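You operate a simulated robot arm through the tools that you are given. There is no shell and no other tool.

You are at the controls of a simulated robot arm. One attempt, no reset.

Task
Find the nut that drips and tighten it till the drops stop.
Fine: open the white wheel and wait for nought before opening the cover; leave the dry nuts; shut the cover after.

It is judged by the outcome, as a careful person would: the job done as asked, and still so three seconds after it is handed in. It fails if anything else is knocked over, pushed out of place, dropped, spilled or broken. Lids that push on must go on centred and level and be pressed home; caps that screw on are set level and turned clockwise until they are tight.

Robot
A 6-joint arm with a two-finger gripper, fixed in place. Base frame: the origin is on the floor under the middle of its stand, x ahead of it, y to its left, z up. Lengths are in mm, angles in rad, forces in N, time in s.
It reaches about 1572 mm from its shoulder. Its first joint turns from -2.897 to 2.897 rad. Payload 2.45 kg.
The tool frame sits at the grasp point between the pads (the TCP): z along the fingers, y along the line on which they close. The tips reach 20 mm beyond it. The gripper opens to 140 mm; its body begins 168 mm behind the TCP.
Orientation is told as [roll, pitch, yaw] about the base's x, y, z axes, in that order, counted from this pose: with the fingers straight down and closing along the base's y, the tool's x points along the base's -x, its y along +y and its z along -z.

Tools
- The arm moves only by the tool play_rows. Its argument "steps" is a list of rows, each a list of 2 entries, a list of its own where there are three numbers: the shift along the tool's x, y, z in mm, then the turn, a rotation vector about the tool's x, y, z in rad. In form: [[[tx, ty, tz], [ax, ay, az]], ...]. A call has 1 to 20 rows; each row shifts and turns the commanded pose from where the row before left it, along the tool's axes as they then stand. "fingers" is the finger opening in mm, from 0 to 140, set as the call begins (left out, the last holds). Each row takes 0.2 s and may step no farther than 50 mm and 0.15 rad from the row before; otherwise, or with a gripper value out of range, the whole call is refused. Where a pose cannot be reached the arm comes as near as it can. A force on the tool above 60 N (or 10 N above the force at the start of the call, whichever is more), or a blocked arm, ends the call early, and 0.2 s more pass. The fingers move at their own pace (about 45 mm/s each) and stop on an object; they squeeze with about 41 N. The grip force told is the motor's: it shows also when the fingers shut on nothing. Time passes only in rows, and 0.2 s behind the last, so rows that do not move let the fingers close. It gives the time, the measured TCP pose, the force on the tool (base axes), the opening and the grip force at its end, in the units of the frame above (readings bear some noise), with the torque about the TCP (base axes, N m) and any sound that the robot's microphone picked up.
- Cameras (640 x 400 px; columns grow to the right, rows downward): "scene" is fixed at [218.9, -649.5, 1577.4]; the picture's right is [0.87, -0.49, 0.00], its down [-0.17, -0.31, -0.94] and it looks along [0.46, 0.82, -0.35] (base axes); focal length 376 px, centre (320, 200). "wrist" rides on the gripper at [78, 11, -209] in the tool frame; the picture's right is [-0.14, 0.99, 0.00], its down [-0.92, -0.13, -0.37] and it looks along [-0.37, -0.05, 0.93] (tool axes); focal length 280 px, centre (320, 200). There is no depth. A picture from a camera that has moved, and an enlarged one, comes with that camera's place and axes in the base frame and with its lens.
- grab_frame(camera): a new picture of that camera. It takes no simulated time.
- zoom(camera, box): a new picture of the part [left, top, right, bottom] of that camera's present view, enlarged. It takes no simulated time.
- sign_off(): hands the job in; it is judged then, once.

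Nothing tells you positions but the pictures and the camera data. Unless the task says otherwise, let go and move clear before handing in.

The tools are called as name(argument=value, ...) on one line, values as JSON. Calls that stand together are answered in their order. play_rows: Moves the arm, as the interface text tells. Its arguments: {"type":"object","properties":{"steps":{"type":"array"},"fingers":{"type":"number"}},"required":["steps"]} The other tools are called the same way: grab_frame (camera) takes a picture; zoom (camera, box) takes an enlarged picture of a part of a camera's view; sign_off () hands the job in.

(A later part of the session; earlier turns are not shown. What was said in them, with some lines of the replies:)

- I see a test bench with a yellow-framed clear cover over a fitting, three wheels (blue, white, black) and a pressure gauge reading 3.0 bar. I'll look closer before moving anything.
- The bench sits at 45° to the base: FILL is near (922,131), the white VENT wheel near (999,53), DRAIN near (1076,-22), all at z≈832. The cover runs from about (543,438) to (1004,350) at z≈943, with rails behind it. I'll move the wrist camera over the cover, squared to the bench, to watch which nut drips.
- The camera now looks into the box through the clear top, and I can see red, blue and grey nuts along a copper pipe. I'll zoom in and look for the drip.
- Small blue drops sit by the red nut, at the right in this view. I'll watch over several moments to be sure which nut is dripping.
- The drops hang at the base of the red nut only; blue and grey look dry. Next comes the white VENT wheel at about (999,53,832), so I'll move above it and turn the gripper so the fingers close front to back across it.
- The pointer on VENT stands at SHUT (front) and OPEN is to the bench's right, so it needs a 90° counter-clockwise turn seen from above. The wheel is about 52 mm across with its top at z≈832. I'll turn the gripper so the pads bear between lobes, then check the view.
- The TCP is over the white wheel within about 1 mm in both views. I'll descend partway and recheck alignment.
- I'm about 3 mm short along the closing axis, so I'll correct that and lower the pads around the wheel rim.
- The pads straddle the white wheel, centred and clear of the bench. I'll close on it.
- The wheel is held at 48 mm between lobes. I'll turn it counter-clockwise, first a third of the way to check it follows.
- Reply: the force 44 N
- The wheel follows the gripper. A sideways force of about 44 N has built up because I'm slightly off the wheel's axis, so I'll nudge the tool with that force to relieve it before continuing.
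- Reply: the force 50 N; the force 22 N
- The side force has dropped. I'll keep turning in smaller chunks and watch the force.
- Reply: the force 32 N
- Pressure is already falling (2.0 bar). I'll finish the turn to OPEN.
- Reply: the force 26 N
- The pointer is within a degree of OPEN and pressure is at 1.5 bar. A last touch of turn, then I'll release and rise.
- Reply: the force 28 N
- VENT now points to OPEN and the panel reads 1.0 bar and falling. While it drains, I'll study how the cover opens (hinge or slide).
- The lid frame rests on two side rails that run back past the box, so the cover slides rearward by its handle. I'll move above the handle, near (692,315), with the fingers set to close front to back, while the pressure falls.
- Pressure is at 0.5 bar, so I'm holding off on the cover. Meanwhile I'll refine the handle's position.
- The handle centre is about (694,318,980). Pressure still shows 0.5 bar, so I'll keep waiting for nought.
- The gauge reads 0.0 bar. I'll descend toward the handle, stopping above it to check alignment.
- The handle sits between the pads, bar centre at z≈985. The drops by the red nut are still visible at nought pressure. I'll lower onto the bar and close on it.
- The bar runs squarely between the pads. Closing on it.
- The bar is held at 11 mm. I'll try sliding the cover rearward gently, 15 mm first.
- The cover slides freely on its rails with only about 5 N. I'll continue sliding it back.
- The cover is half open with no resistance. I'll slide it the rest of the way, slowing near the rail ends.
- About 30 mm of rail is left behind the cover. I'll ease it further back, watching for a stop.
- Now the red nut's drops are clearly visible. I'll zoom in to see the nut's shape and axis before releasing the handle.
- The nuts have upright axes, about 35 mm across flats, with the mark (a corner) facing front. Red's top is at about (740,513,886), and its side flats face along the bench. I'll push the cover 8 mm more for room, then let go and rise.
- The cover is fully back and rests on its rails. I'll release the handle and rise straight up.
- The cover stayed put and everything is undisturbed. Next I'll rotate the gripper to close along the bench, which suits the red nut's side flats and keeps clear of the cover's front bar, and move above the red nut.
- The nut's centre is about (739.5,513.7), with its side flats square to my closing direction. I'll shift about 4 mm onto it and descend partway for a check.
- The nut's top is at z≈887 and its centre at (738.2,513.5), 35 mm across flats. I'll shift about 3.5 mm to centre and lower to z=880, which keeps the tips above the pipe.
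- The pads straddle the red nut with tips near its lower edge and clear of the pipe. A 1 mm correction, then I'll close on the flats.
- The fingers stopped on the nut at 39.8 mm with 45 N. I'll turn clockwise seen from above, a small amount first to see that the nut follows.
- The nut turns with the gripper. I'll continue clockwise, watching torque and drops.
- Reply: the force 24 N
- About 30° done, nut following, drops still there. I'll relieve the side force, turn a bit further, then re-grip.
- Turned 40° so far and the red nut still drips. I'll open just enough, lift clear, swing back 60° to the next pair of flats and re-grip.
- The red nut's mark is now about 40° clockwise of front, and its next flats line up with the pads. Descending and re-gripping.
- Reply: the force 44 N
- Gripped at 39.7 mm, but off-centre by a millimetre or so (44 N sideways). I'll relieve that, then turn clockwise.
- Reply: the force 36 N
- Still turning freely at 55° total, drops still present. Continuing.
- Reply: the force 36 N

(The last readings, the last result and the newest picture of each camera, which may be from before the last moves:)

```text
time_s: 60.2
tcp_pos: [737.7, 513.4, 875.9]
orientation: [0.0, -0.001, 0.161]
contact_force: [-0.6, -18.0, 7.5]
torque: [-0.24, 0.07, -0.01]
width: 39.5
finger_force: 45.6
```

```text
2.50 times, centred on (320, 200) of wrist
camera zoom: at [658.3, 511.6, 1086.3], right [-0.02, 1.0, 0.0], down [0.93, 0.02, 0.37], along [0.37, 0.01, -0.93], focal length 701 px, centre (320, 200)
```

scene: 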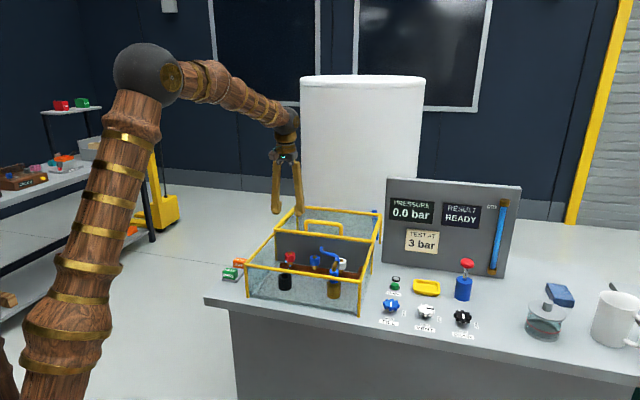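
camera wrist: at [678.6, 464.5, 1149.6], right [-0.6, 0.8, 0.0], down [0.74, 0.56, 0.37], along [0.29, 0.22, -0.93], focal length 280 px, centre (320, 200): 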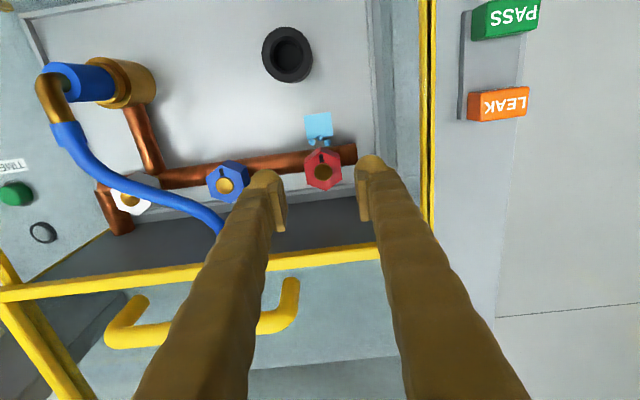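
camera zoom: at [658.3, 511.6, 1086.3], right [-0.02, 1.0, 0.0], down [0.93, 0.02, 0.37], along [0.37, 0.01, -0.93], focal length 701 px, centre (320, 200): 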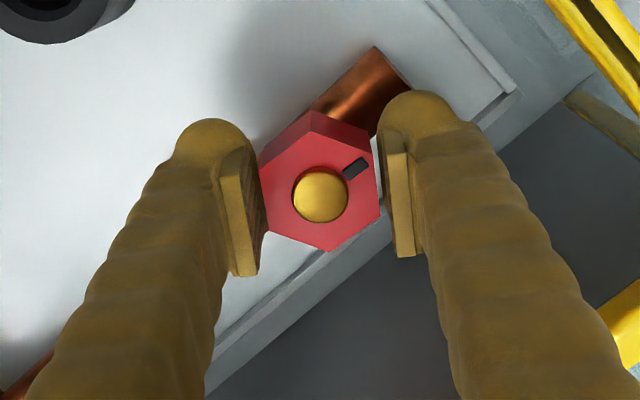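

The drops and the puddle are gone after about 95° of turn. I'll relieve the side force, hold a moment to confirm, then release and lift.

play_rows(steps=[[[0, -0.8, 0], [0, 0, 0]], [[0, 0, 0], [0, 0, 0]], [[0, 0, 0], [0, 0, 0]], [[0, 0, 0], [0, 0, 0]]])

zoom(camera="scene", box=[250, 195, 350, 275])

play_rows(steps=[[[0, 0, 0], [0, 0, 0]], [[0, 0, 0], [0, 0, 0]], [[0, 0, -15], [0, 0, 0]], [[0, 0, -30], [0, 0, 0]], [[0, 0, -40], [0, 0, 0]], [[0, 0, -50], [0, 0, 0]], [[0, 0, -40], [0, 0, 0]], [[0, 0, 0], [0, 0, 0]]], fingers=51)

grab_frame(camera="wrist")

grab_frame(camera="scene")

```text
time_s: 61.2
tcp_pos: [739.1, 514.4, 876.3]
orientation: [0.001, 0.0, 0.162]
contact_force: [-3.6, -3.4, 5.9]
torque: [-0.04, 0.07, -0.01]
width: 39.6
finger_force: 45.0
```

```text
5.00 times, centred on (300, 235) of scene
camera zoom: at [218.9, -649.5, 1577.4], right [0.87, -0.49, 0.0], down [-0.17, -0.31, -0.94], along [0.46, 0.82, -0.35], focal length 1878 px, centre (420, 25)
```

zoom: 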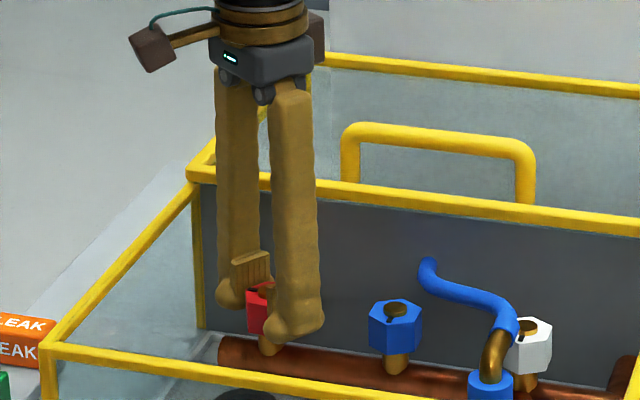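

```text
time_s: 63.0
tcp_pos: [740.4, 512.9, 1052.3]
orientation: [0.0, -0.001, 0.163]
contact_force: [0.6, 0.5, 0.5]
torque: [0.0, 0.02, 0.01]
width: 50.7
finger_force: 0.0
```

```text
taken
camera wrist: at [661.2, 512.1, 1261.9], right [-0.02, 1.0, 0.0], down [0.93, 0.02, 0.37], along [0.37, 0.01, -0.93], focal length 280 px, centre (320, 200)
```

wrist: 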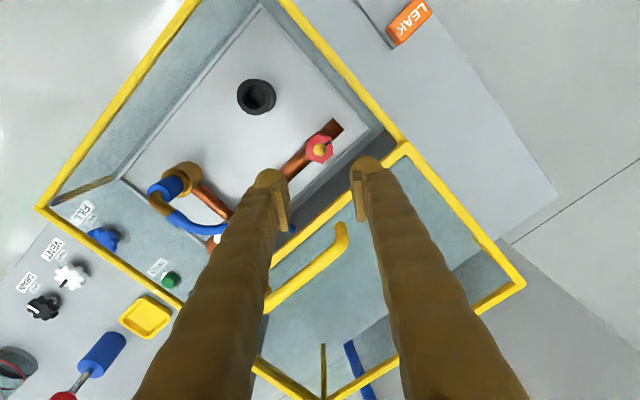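

```text
taken
```

scene: 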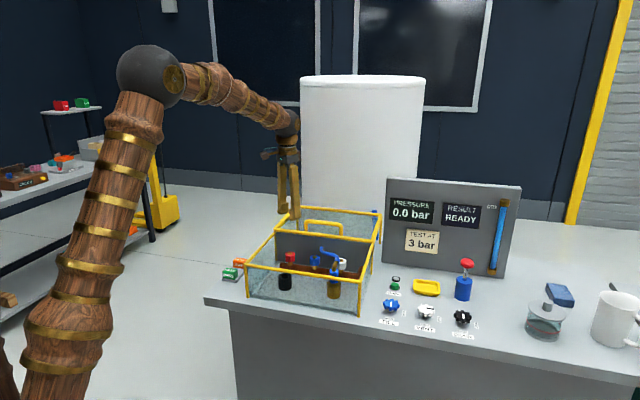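

zoom(camera="scene", box=[260, 235, 370, 305])

zoom(camera="wrist", box=[260, 100, 380, 190])

```text
5.71 times, centred on (315, 270) of scene
camera zoom: at [218.9, -649.5, 1577.4], right [0.87, -0.49, 0.0], down [-0.17, -0.31, -0.94], along [0.46, 0.82, -0.35], focal length 2146 px, centre (349, -200)
```

zoom: 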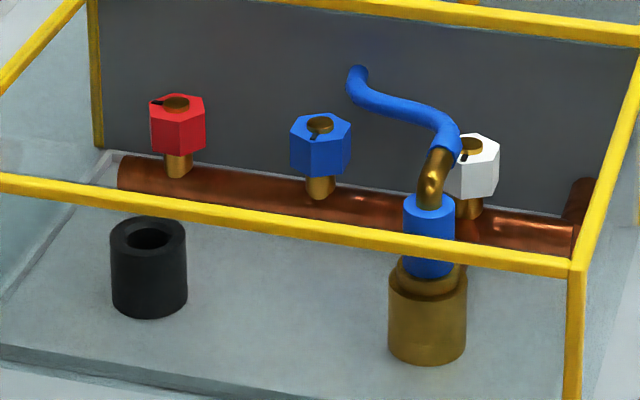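

```text
4.44 times, centred on (320, 145) of wrist
camera zoom: at [661.2, 512.1, 1261.9], right [-0.02, 1.0, 0.0], down [0.93, 0.02, 0.37], along [0.37, 0.01, -0.93], focal length 1246 px, centre (320, 444)
```

zoom: 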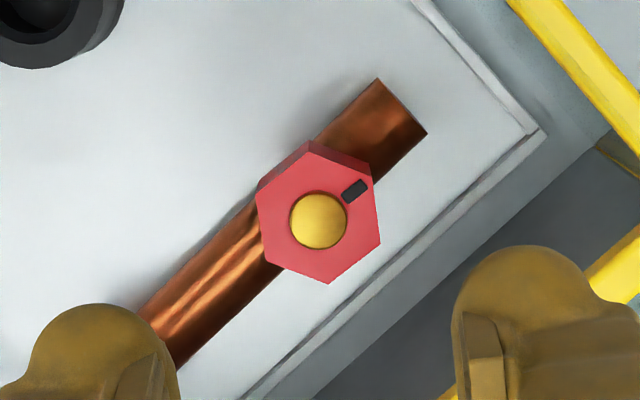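

All three nuts are dry now; only the red one has turned, and blue and grey still have their marks to the front. Next I'll shut the cover, so I'm going back above its handle near (872,494) with the front-to-back grip.

play_rows(steps=[[[0, 0, -30], [0, 0, 0]], [[0, 0, -30], [0, 0, 0]], [[0, 0, 0], [0, 0, 0.1354]], [[0, 0, 0], [0, 0, 0.1354]], [[0, 0, 0], [0, 0, 0.1354]], [[0, 0, 0], [0, 0, 0.1354]], [[0, 0, 0], [0, 0, 0.1354]], [[0, 0, 0], [0, 0, 0.1354]], [[0, 0, 0], [0, 0, 0.1354]], [[-35.6, 26.7, 0], [0, 0, 0]], [[-35.6, 26.7, 0], [0, 0, 0]], [[-35.6, 26.7, 0], [0, 0, 0]], [[0, 0, 30], [0, 0, 0]], [[0, 0, 30], [0, 0, 0]], [[0, 0, 0], [0, 0, 0]]], fingers=60)

grab_frame(camera="wrist")

zoom(camera="scene", box=[220, 170, 400, 310])

```text
time_s: 66.2
tcp_pos: [871.5, 493.8, 1049.7]
orientation: [0.0, 0.0, -0.786]
contact_force: [0.4, -0.1, 0.2]
torque: [0.0, 0.0, -0.03]
width: 60.2
finger_force: 0.0
```

```text
taken
camera wrist: at [823.4, 557.3, 1260.0], right [0.8, 0.6, 0.0], down [0.56, -0.74, 0.37], along [0.22, -0.29, -0.93], focal length 280 px, centre (320, 200)
```

wrist: 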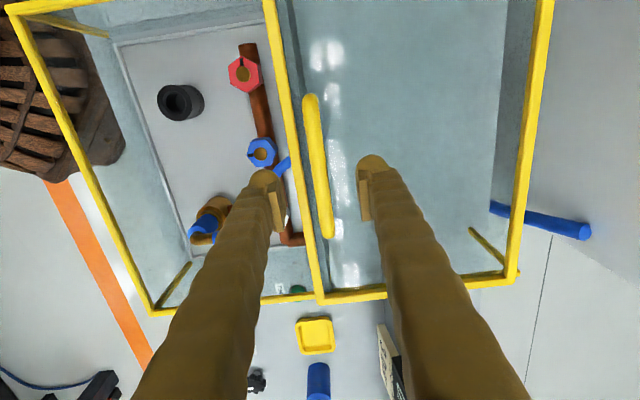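

```text
2.86 times, centred on (310, 240) of scene
camera zoom: at [218.9, -649.5, 1577.4], right [0.87, -0.49, 0.0], down [-0.17, -0.31, -0.94], along [0.46, 0.82, -0.35], focal length 1073 px, centre (349, 86)
```

zoom: 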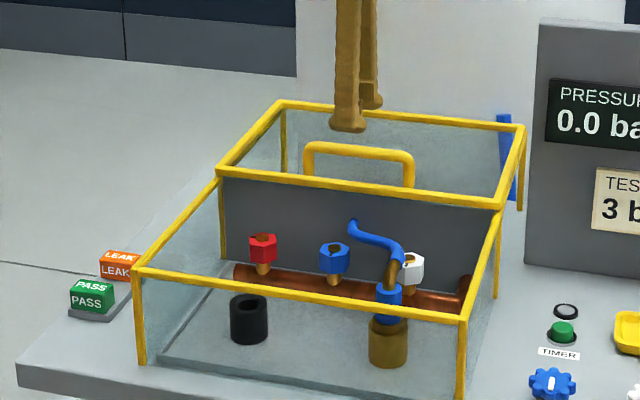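

The handle is between the open fingers and nothing drips. I'll lower to the same height as before (z≈984) and grip the bar.

play_rows(steps=[[[0, 0, 25], [0, 0, 0]], [[0, 0, 25], [0, 0, 0]], [[0, 0, 15], [0, 0, 0]], [[0, 0, 0], [0, 0, 0]]])

play_rows(steps=[[[0, 0, 0], [0, 0, 0]], [[0, 0, 0], [0, 0, 0]], [[0, 0, 0], [0, 0, 0]], [[0, 0, 0], [0, 0, 0]]], fingers=5)

zoom(camera="scene", box=[220, 170, 400, 310])

```text
time_s: 67.2
tcp_pos: [870.1, 493.5, 985.0]
orientation: [0.0, 0.001, -0.785]
contact_force: [0.3, 0.2, -0.6]
torque: [0.06, -0.03, 0.0]
width: 60.1
finger_force: 0.1
```

```text
time_s: 68.2
tcp_pos: [871.4, 492.9, 984.7]
orientation: [0.001, 0.0, -0.784]
contact_force: [0.2, 0.1, -0.8]
torque: [0.0, -0.01, 0.05]
width: 11.6
finger_force: 31.1
```

```text
2.86 times, centred on (310, 240) of scene
camera zoom: at [218.9, -649.5, 1577.4], right [0.87, -0.49, 0.0], down [-0.17, -0.31, -0.94], along [0.46, 0.82, -0.35], focal length 1073 px, centre (349, 86)
```

zoom: 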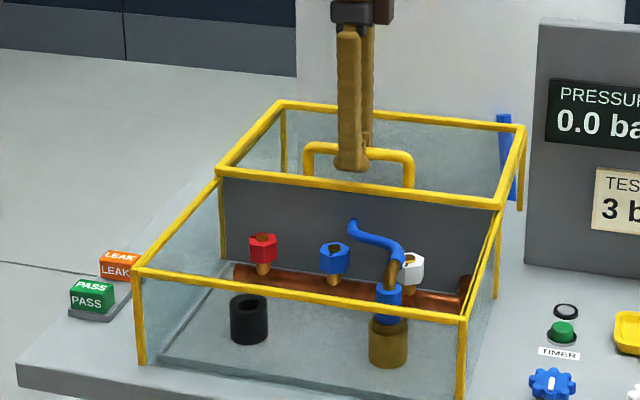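

The handle is held. I'll slide the cover forward in stages.

play_rows(steps=[[[0, -10, 0], [0, 0, 0]], [[0, -18, 0], [0, 0, 0]], [[0, -18, 0], [0, 0, 0]], [[0, -18, 0], [0, 0, 0]], [[0, -18, 0], [0, 0, 0]], [[0, -18, 0], [0, 0, 0]], [[0, -10, 0], [0, 0, 0]], [[0, 0, 0], [0, 0, 0]]])

zoom(camera="scene", box=[220, 170, 400, 310])

```text
time_s: 70.0
tcp_pos: [793.4, 415.4, 984.3]
orientation: [-0.002, 0.0, -0.786]
contact_force: [12.5, -12.7, -26.2]
torque: [-0.08, -0.11, 0.05]
width: 11.5
finger_force: 38.4
```

```text
2.86 times, centred on (310, 240) of scene
camera zoom: at [218.9, -649.5, 1577.4], right [0.87, -0.49, 0.0], down [-0.17, -0.31, -0.94], along [0.46, 0.82, -0.35], focal length 1073 px, centre (349, 86)
```

zoom: 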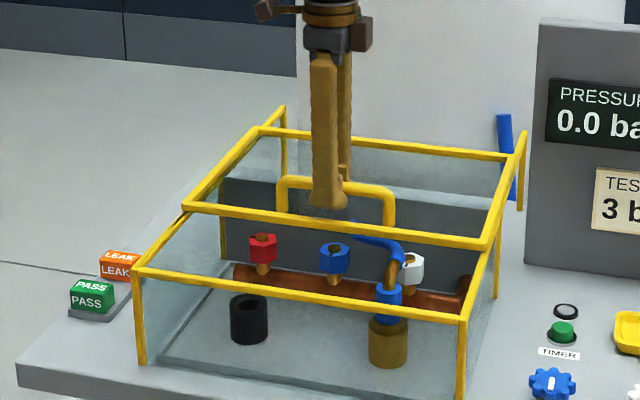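

Halfway shut. A little side and vertical load has built up from drift, so I'll trim it while continuing.

play_rows(steps=[[[-0.6, -8, 0.6], [0, 0, 0]], [[-0.3, -16, 0.3], [0, 0, 0]], [[0, -16, 0], [0, 0, 0]], [[0, -16, 0], [0, 0, 0]], [[0, -16, 0], [0, 0, 0]], [[0, -16, 0], [0, 0, 0]], [[0, -10, 0], [0, 0, 0]], [[0, 0, 0], [0, 0, 0]]])

zoom(camera="scene", box=[220, 170, 400, 310])

```text
time_s: 71.8
tcp_pos: [723.5, 345.0, 984.2]
orientation: [0.0, 0.0, -0.787]
contact_force: [-18.7, 19.1, 14.0]
torque: [0.0, -0.02, 0.04]
width: 11.3
finger_force: 38.7
```

```text
2.86 times, centred on (310, 240) of scene
camera zoom: at [218.9, -649.5, 1577.4], right [0.87, -0.49, 0.0], down [-0.17, -0.31, -0.94], along [0.46, 0.82, -0.35], focal length 1073 px, centre (349, 86)
```

zoom: 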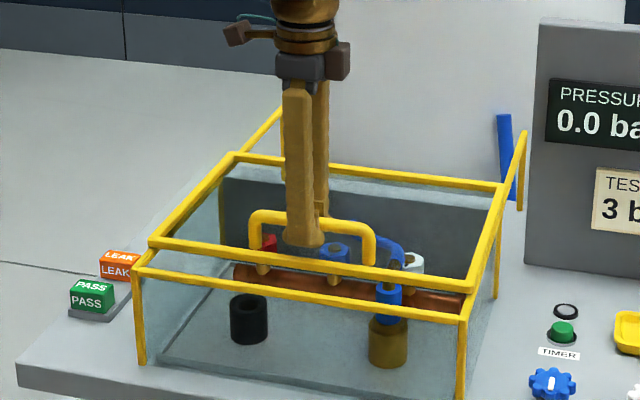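

About 40 mm remain. I'll trim again and ease it shut.

play_rows(steps=[[[0.8, -8, -0.4], [0, 0, 0]], [[0.3, -8, 0], [0, 0, 0]], [[0, -8, 0], [0, 0, 0]], [[0, -6, 0], [0, 0, 0]], [[0, -4, 0], [0, 0, 0]], [[0, 0, 0], [0, 0, 0]]])

zoom(camera="scene", box=[220, 170, 400, 310])

```text
time_s: 73.2
tcp_pos: [699.1, 321.9, 985.0]
orientation: [0.001, 0.0, -0.786]
contact_force: [-0.1, -0.8, -6.2]
torque: [0.08, 0.04, 0.02]
width: 11.1
finger_force: 38.2
```

```text
2.86 times, centred on (310, 240) of scene
camera zoom: at [218.9, -649.5, 1577.4], right [0.87, -0.49, 0.0], down [-0.17, -0.31, -0.94], along [0.46, 0.82, -0.35], focal length 1073 px, centre (349, 86)
```

zoom: 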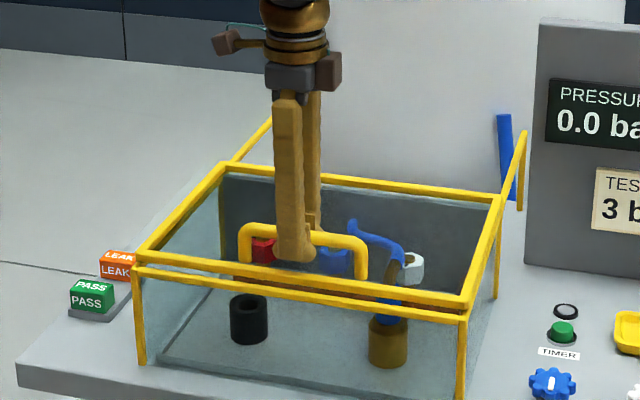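

Nearly closed, with about 6 mm left. I'll push in 2 mm steps to the front stop.

play_rows(steps=[[[0, -2, 0], [0, 0, 0]], [[0, -2, 0], [0, 0, 0]], [[0, -2, 0], [0, 0, 0]], [[0, 0, 0], [0, 0, 0]]])

zoom(camera="scene", box=[220, 170, 400, 310])

```text
time_s: 74.2
tcp_pos: [694.8, 317.6, 983.7]
orientation: [-0.001, 0.0, -0.784]
contact_force: [8.6, -5.8, -11.4]
torque: [-0.01, -0.01, 0.12]
width: 11.3
finger_force: 38.1
```

```text
2.86 times, centred on (310, 240) of scene
camera zoom: at [218.9, -649.5, 1577.4], right [0.87, -0.49, 0.0], down [-0.17, -0.31, -0.94], along [0.46, 0.82, -0.35], focal length 1073 px, centre (349, 86)
```

zoom: 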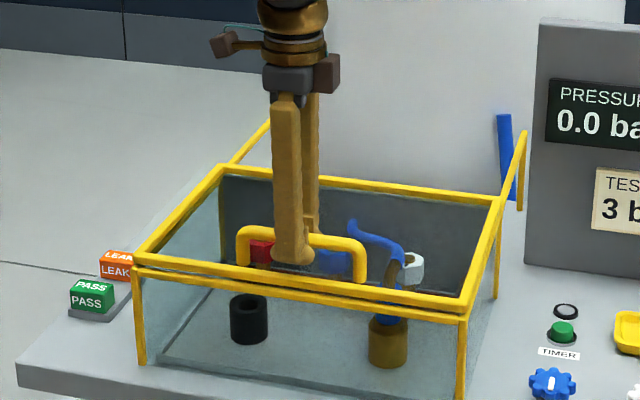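

play_rows(steps=[[[0, -1.5, 0], [0, 0, 0]], [[0, 0, 0], [0, 0, 0]], [[0, 0, 0], [0, 0, 0]]])

zoom(camera="scene", box=[225, 225, 385, 315])

```text
time_s: 75.0
tcp_pos: [693.6, 316.4, 985.6]
orientation: [0.0, 0.001, -0.786]
contact_force: [7.6, -1.1, -10.8]
torque: [-0.06, 0.03, 0.04]
width: 11.3
finger_force: 38.1
```

```text
4.00 times, centred on (305, 270) of scene
camera zoom: at [218.9, -649.5, 1577.4], right [0.87, -0.49, 0.0], down [-0.17, -0.31, -0.94], along [0.46, 0.82, -0.35], focal length 1502 px, centre (380, -80)
```

zoom: 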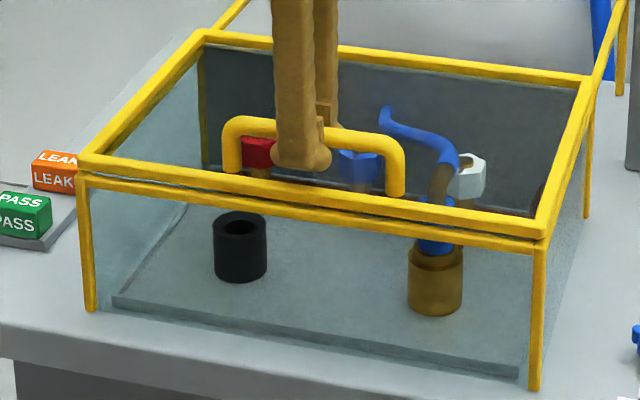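

zoom(camera="scene", box=[240, 220, 380, 310])

play_rows(steps=[[[0, -1.5, 0], [0, 0, 0]], [[0, 0, 0], [0, 0, 0]], [[0, 0, 0], [0, 0, 0]]])

zoom(camera="scene", box=[240, 220, 380, 310])

```text
4.44 times, centred on (310, 265) of scene
camera zoom: at [218.9, -649.5, 1577.4], right [0.87, -0.49, 0.0], down [-0.17, -0.31, -0.94], along [0.46, 0.82, -0.35], focal length 1670 px, centre (364, -89)
```

zoom: 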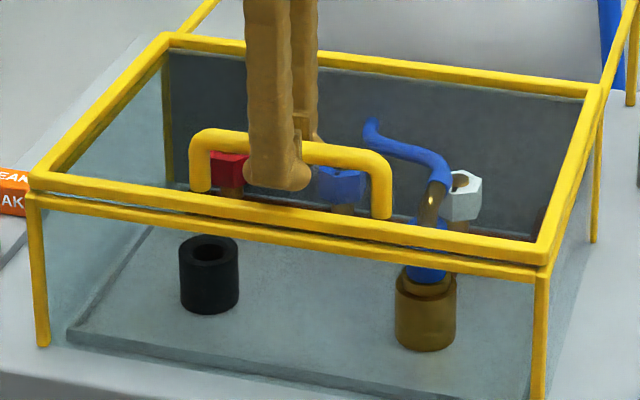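

```text
time_s: 75.8
tcp_pos: [694.4, 317.3, 985.3]
orientation: [0.003, 0.001, -0.785]
contact_force: [35.5, 22.2, -14.9]
torque: [-0.05, -0.02, 0.06]
width: 11.3
finger_force: 38.0
```

```text
4.44 times, centred on (310, 265) of scene
camera zoom: at [218.9, -649.5, 1577.4], right [0.87, -0.49, 0.0], down [-0.17, -0.31, -0.94], along [0.46, 0.82, -0.35], focal length 1670 px, centre (364, -89)
```

zoom: 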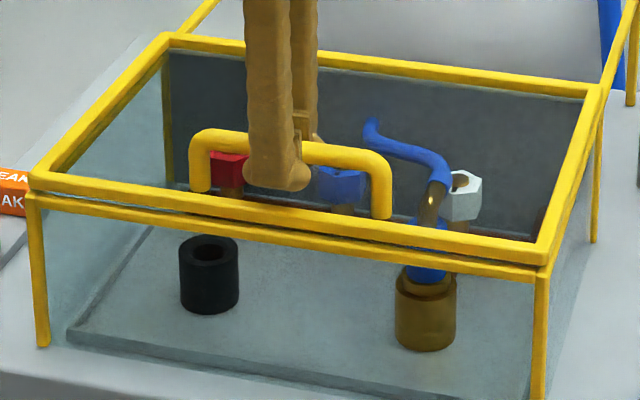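

The cover has met its front stop (41 N) and its outline matches the starting picture. I'll ease off, release and rise clear.

play_rows(steps=[[[-0.3, 1.2, 0.3], [0, 0, 0]], [[0, 0, 0], [0, 0, 0]]])

play_rows(steps=[[[0, 0, 0], [0, 0, 0]], [[0, 0, 0], [0, 0, 0]], [[0, 0, 0], [0, 0, 0]], [[0, 0, -15], [0, 0, 0]], [[0, 0, -30], [0, 0, 0]], [[0, 0, -40], [0, 0, 0]], [[0, 0, -50], [0, 0, 0]], [[0, 0, -50], [0, 0, 0]], [[0, 0, -40], [0, 0, 0]], [[0, 0, 0], [0, 0, 0]]], fingers=60)

grab_frame(camera="scene")

grab_frame(camera="wrist")

zoom(camera="scene", box=[240, 220, 380, 310])

```text
time_s: 76.4
tcp_pos: [694.4, 316.2, 984.6]
orientation: [0.001, 0.0, -0.786]
contact_force: [23.4, 12.8, -0.4]
torque: [-0.01, 0.03, 0.08]
width: 11.3
finger_force: 38.2
```

```text
time_s: 78.6
tcp_pos: [694.4, 315.1, 1208.1]
orientation: [-0.001, 0.001, -0.786]
contact_force: [-0.7, -0.4, 0.0]
torque: [0.0, 0.05, 0.01]
width: 60.0
finger_force: 0.0
```

```text
taken
```

scene: 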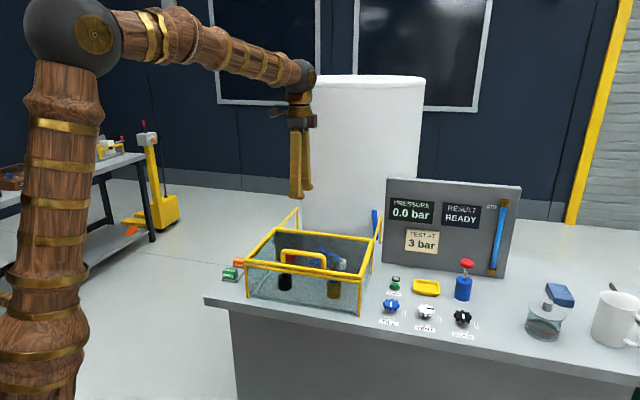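

```text
taken
camera wrist: at [645.7, 378.3, 1418.0], right [0.8, 0.6, 0.0], down [0.56, -0.74, 0.37], along [0.22, -0.29, -0.93], focal length 280 px, centre (320, 200)
```

wrist: 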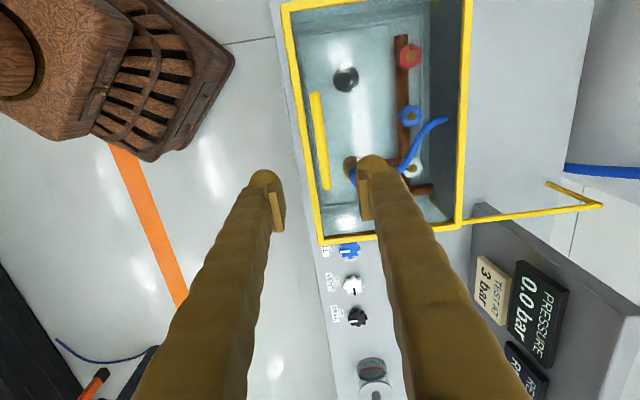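

```text
4.44 times, centred on (310, 265) of scene
camera zoom: at [218.9, -649.5, 1577.4], right [0.87, -0.49, 0.0], down [-0.17, -0.31, -0.94], along [0.46, 0.82, -0.35], focal length 1670 px, centre (364, -89)
```

zoom: 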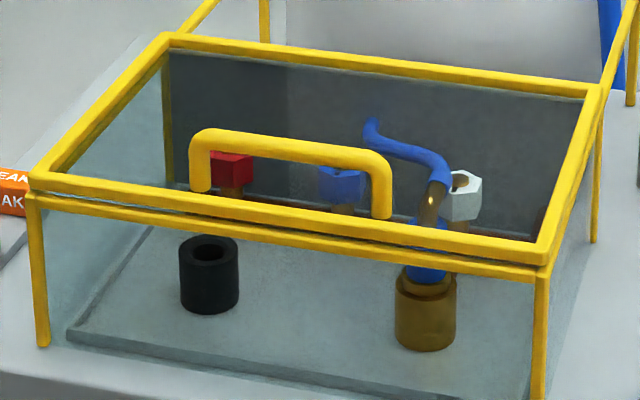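

The cover is shut exactly as at the start, the gauge reads 0.0 and the hand is clear. I'll take one last close look for drops and at the rest of the bench.

zoom(camera="wrist", box=[340, 20, 460, 210])

zoom(camera="scene", box=[370, 240, 640, 350])

play_rows(steps=[[[0, 0, 0], [0, 0, 0]], [[0, 0, 0], [0, 0, 0]], [[0, 0, 0], [0, 0, 0]], [[0, 0, 0], [0, 0, 0]], [[0, 0, 0], [0, 0, 0]], [[0, 0, 0], [0, 0, 0]], [[0, 0, 0], [0, 0, 0]], [[0, 0, 0], [0, 0, 0]], [[0, 0, 0], [0, 0, 0]], [[0, 0, 0], [0, 0, 0]], [[0, 0, 0], [0, 0, 0]], [[0, 0, 0], [0, 0, 0]], [[0, 0, 0], [0, 0, 0]], [[0, 0, 0], [0, 0, 0]], [[0, 0, 0], [0, 0, 0]]])

zoom(camera="wrist", box=[340, 20, 460, 210])

```text
2.11 times, centred on (400, 115) of wrist
camera zoom: at [645.7, 378.3, 1418.0], right [0.8, 0.6, 0.0], down [0.56, -0.74, 0.37], along [0.22, -0.29, -0.93], focal length 590 px, centre (152, 379)
```

zoom: 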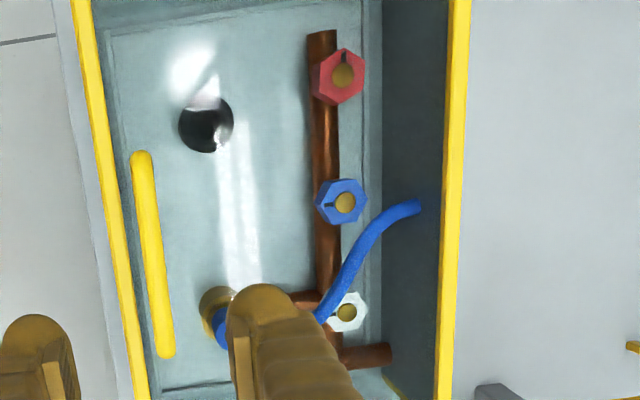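

```text
2.37 times, centred on (505, 295) of scene
camera zoom: at [218.9, -649.5, 1577.4], right [0.87, -0.49, 0.0], down [-0.17, -0.31, -0.94], along [0.46, 0.82, -0.35], focal length 890 px, centre (-118, -25)
```

zoom: 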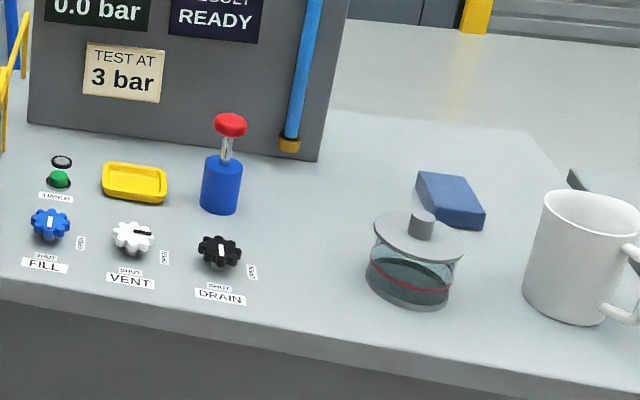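

```text
time_s: 81.8
tcp_pos: [694.3, 314.7, 1207.7]
orientation: [-0.001, 0.0, -0.785]
contact_force: [0.0, -0.2, 0.4]
torque: [-0.03, 0.01, 0.04]
width: 60.2
finger_force: 0.0
```

```text
2.11 times, centred on (400, 115) of wrist
camera zoom: at [645.7, 378.3, 1417.8], right [0.8, 0.6, 0.0], down [0.56, -0.74, 0.37], along [0.22, -0.29, -0.93], focal length 590 px, centre (152, 379)
```

zoom: 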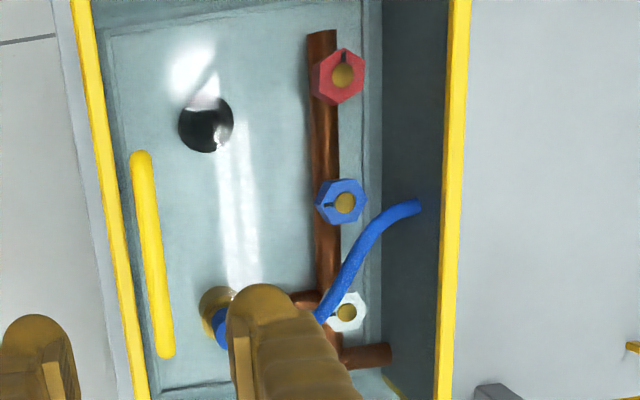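

No drops came back after more than three seconds, and the dry nuts and the FILL and DRAIN wheels are as they were. VENT is open at 0.0 bar, the cover is shut and the arm is clear, so I'm handing it in.

sign_off()

```text
The job is handed in.
```

The red nut was the one dripping. I tightened it about 95° clockwise and the drops stopped; none had come back when I checked several seconds later.

- **Venting:** I opened the white VENT wheel and waited for the gauge to read 0.0 bar before sliding the cover back.
- **Dry nuts:** I did not touch the blue and grey nuts, and their marks still face the front.
- **Cover:** It is shut against its front stop, and its outline matches the starting picture.
- **Left as is:** VENT is still open and the line is at 0.0 bar. I did not refill to 3 bar to test the nut under pressure, since you didn't ask for it.

The hand is clear of the bench and nothing else was moved.
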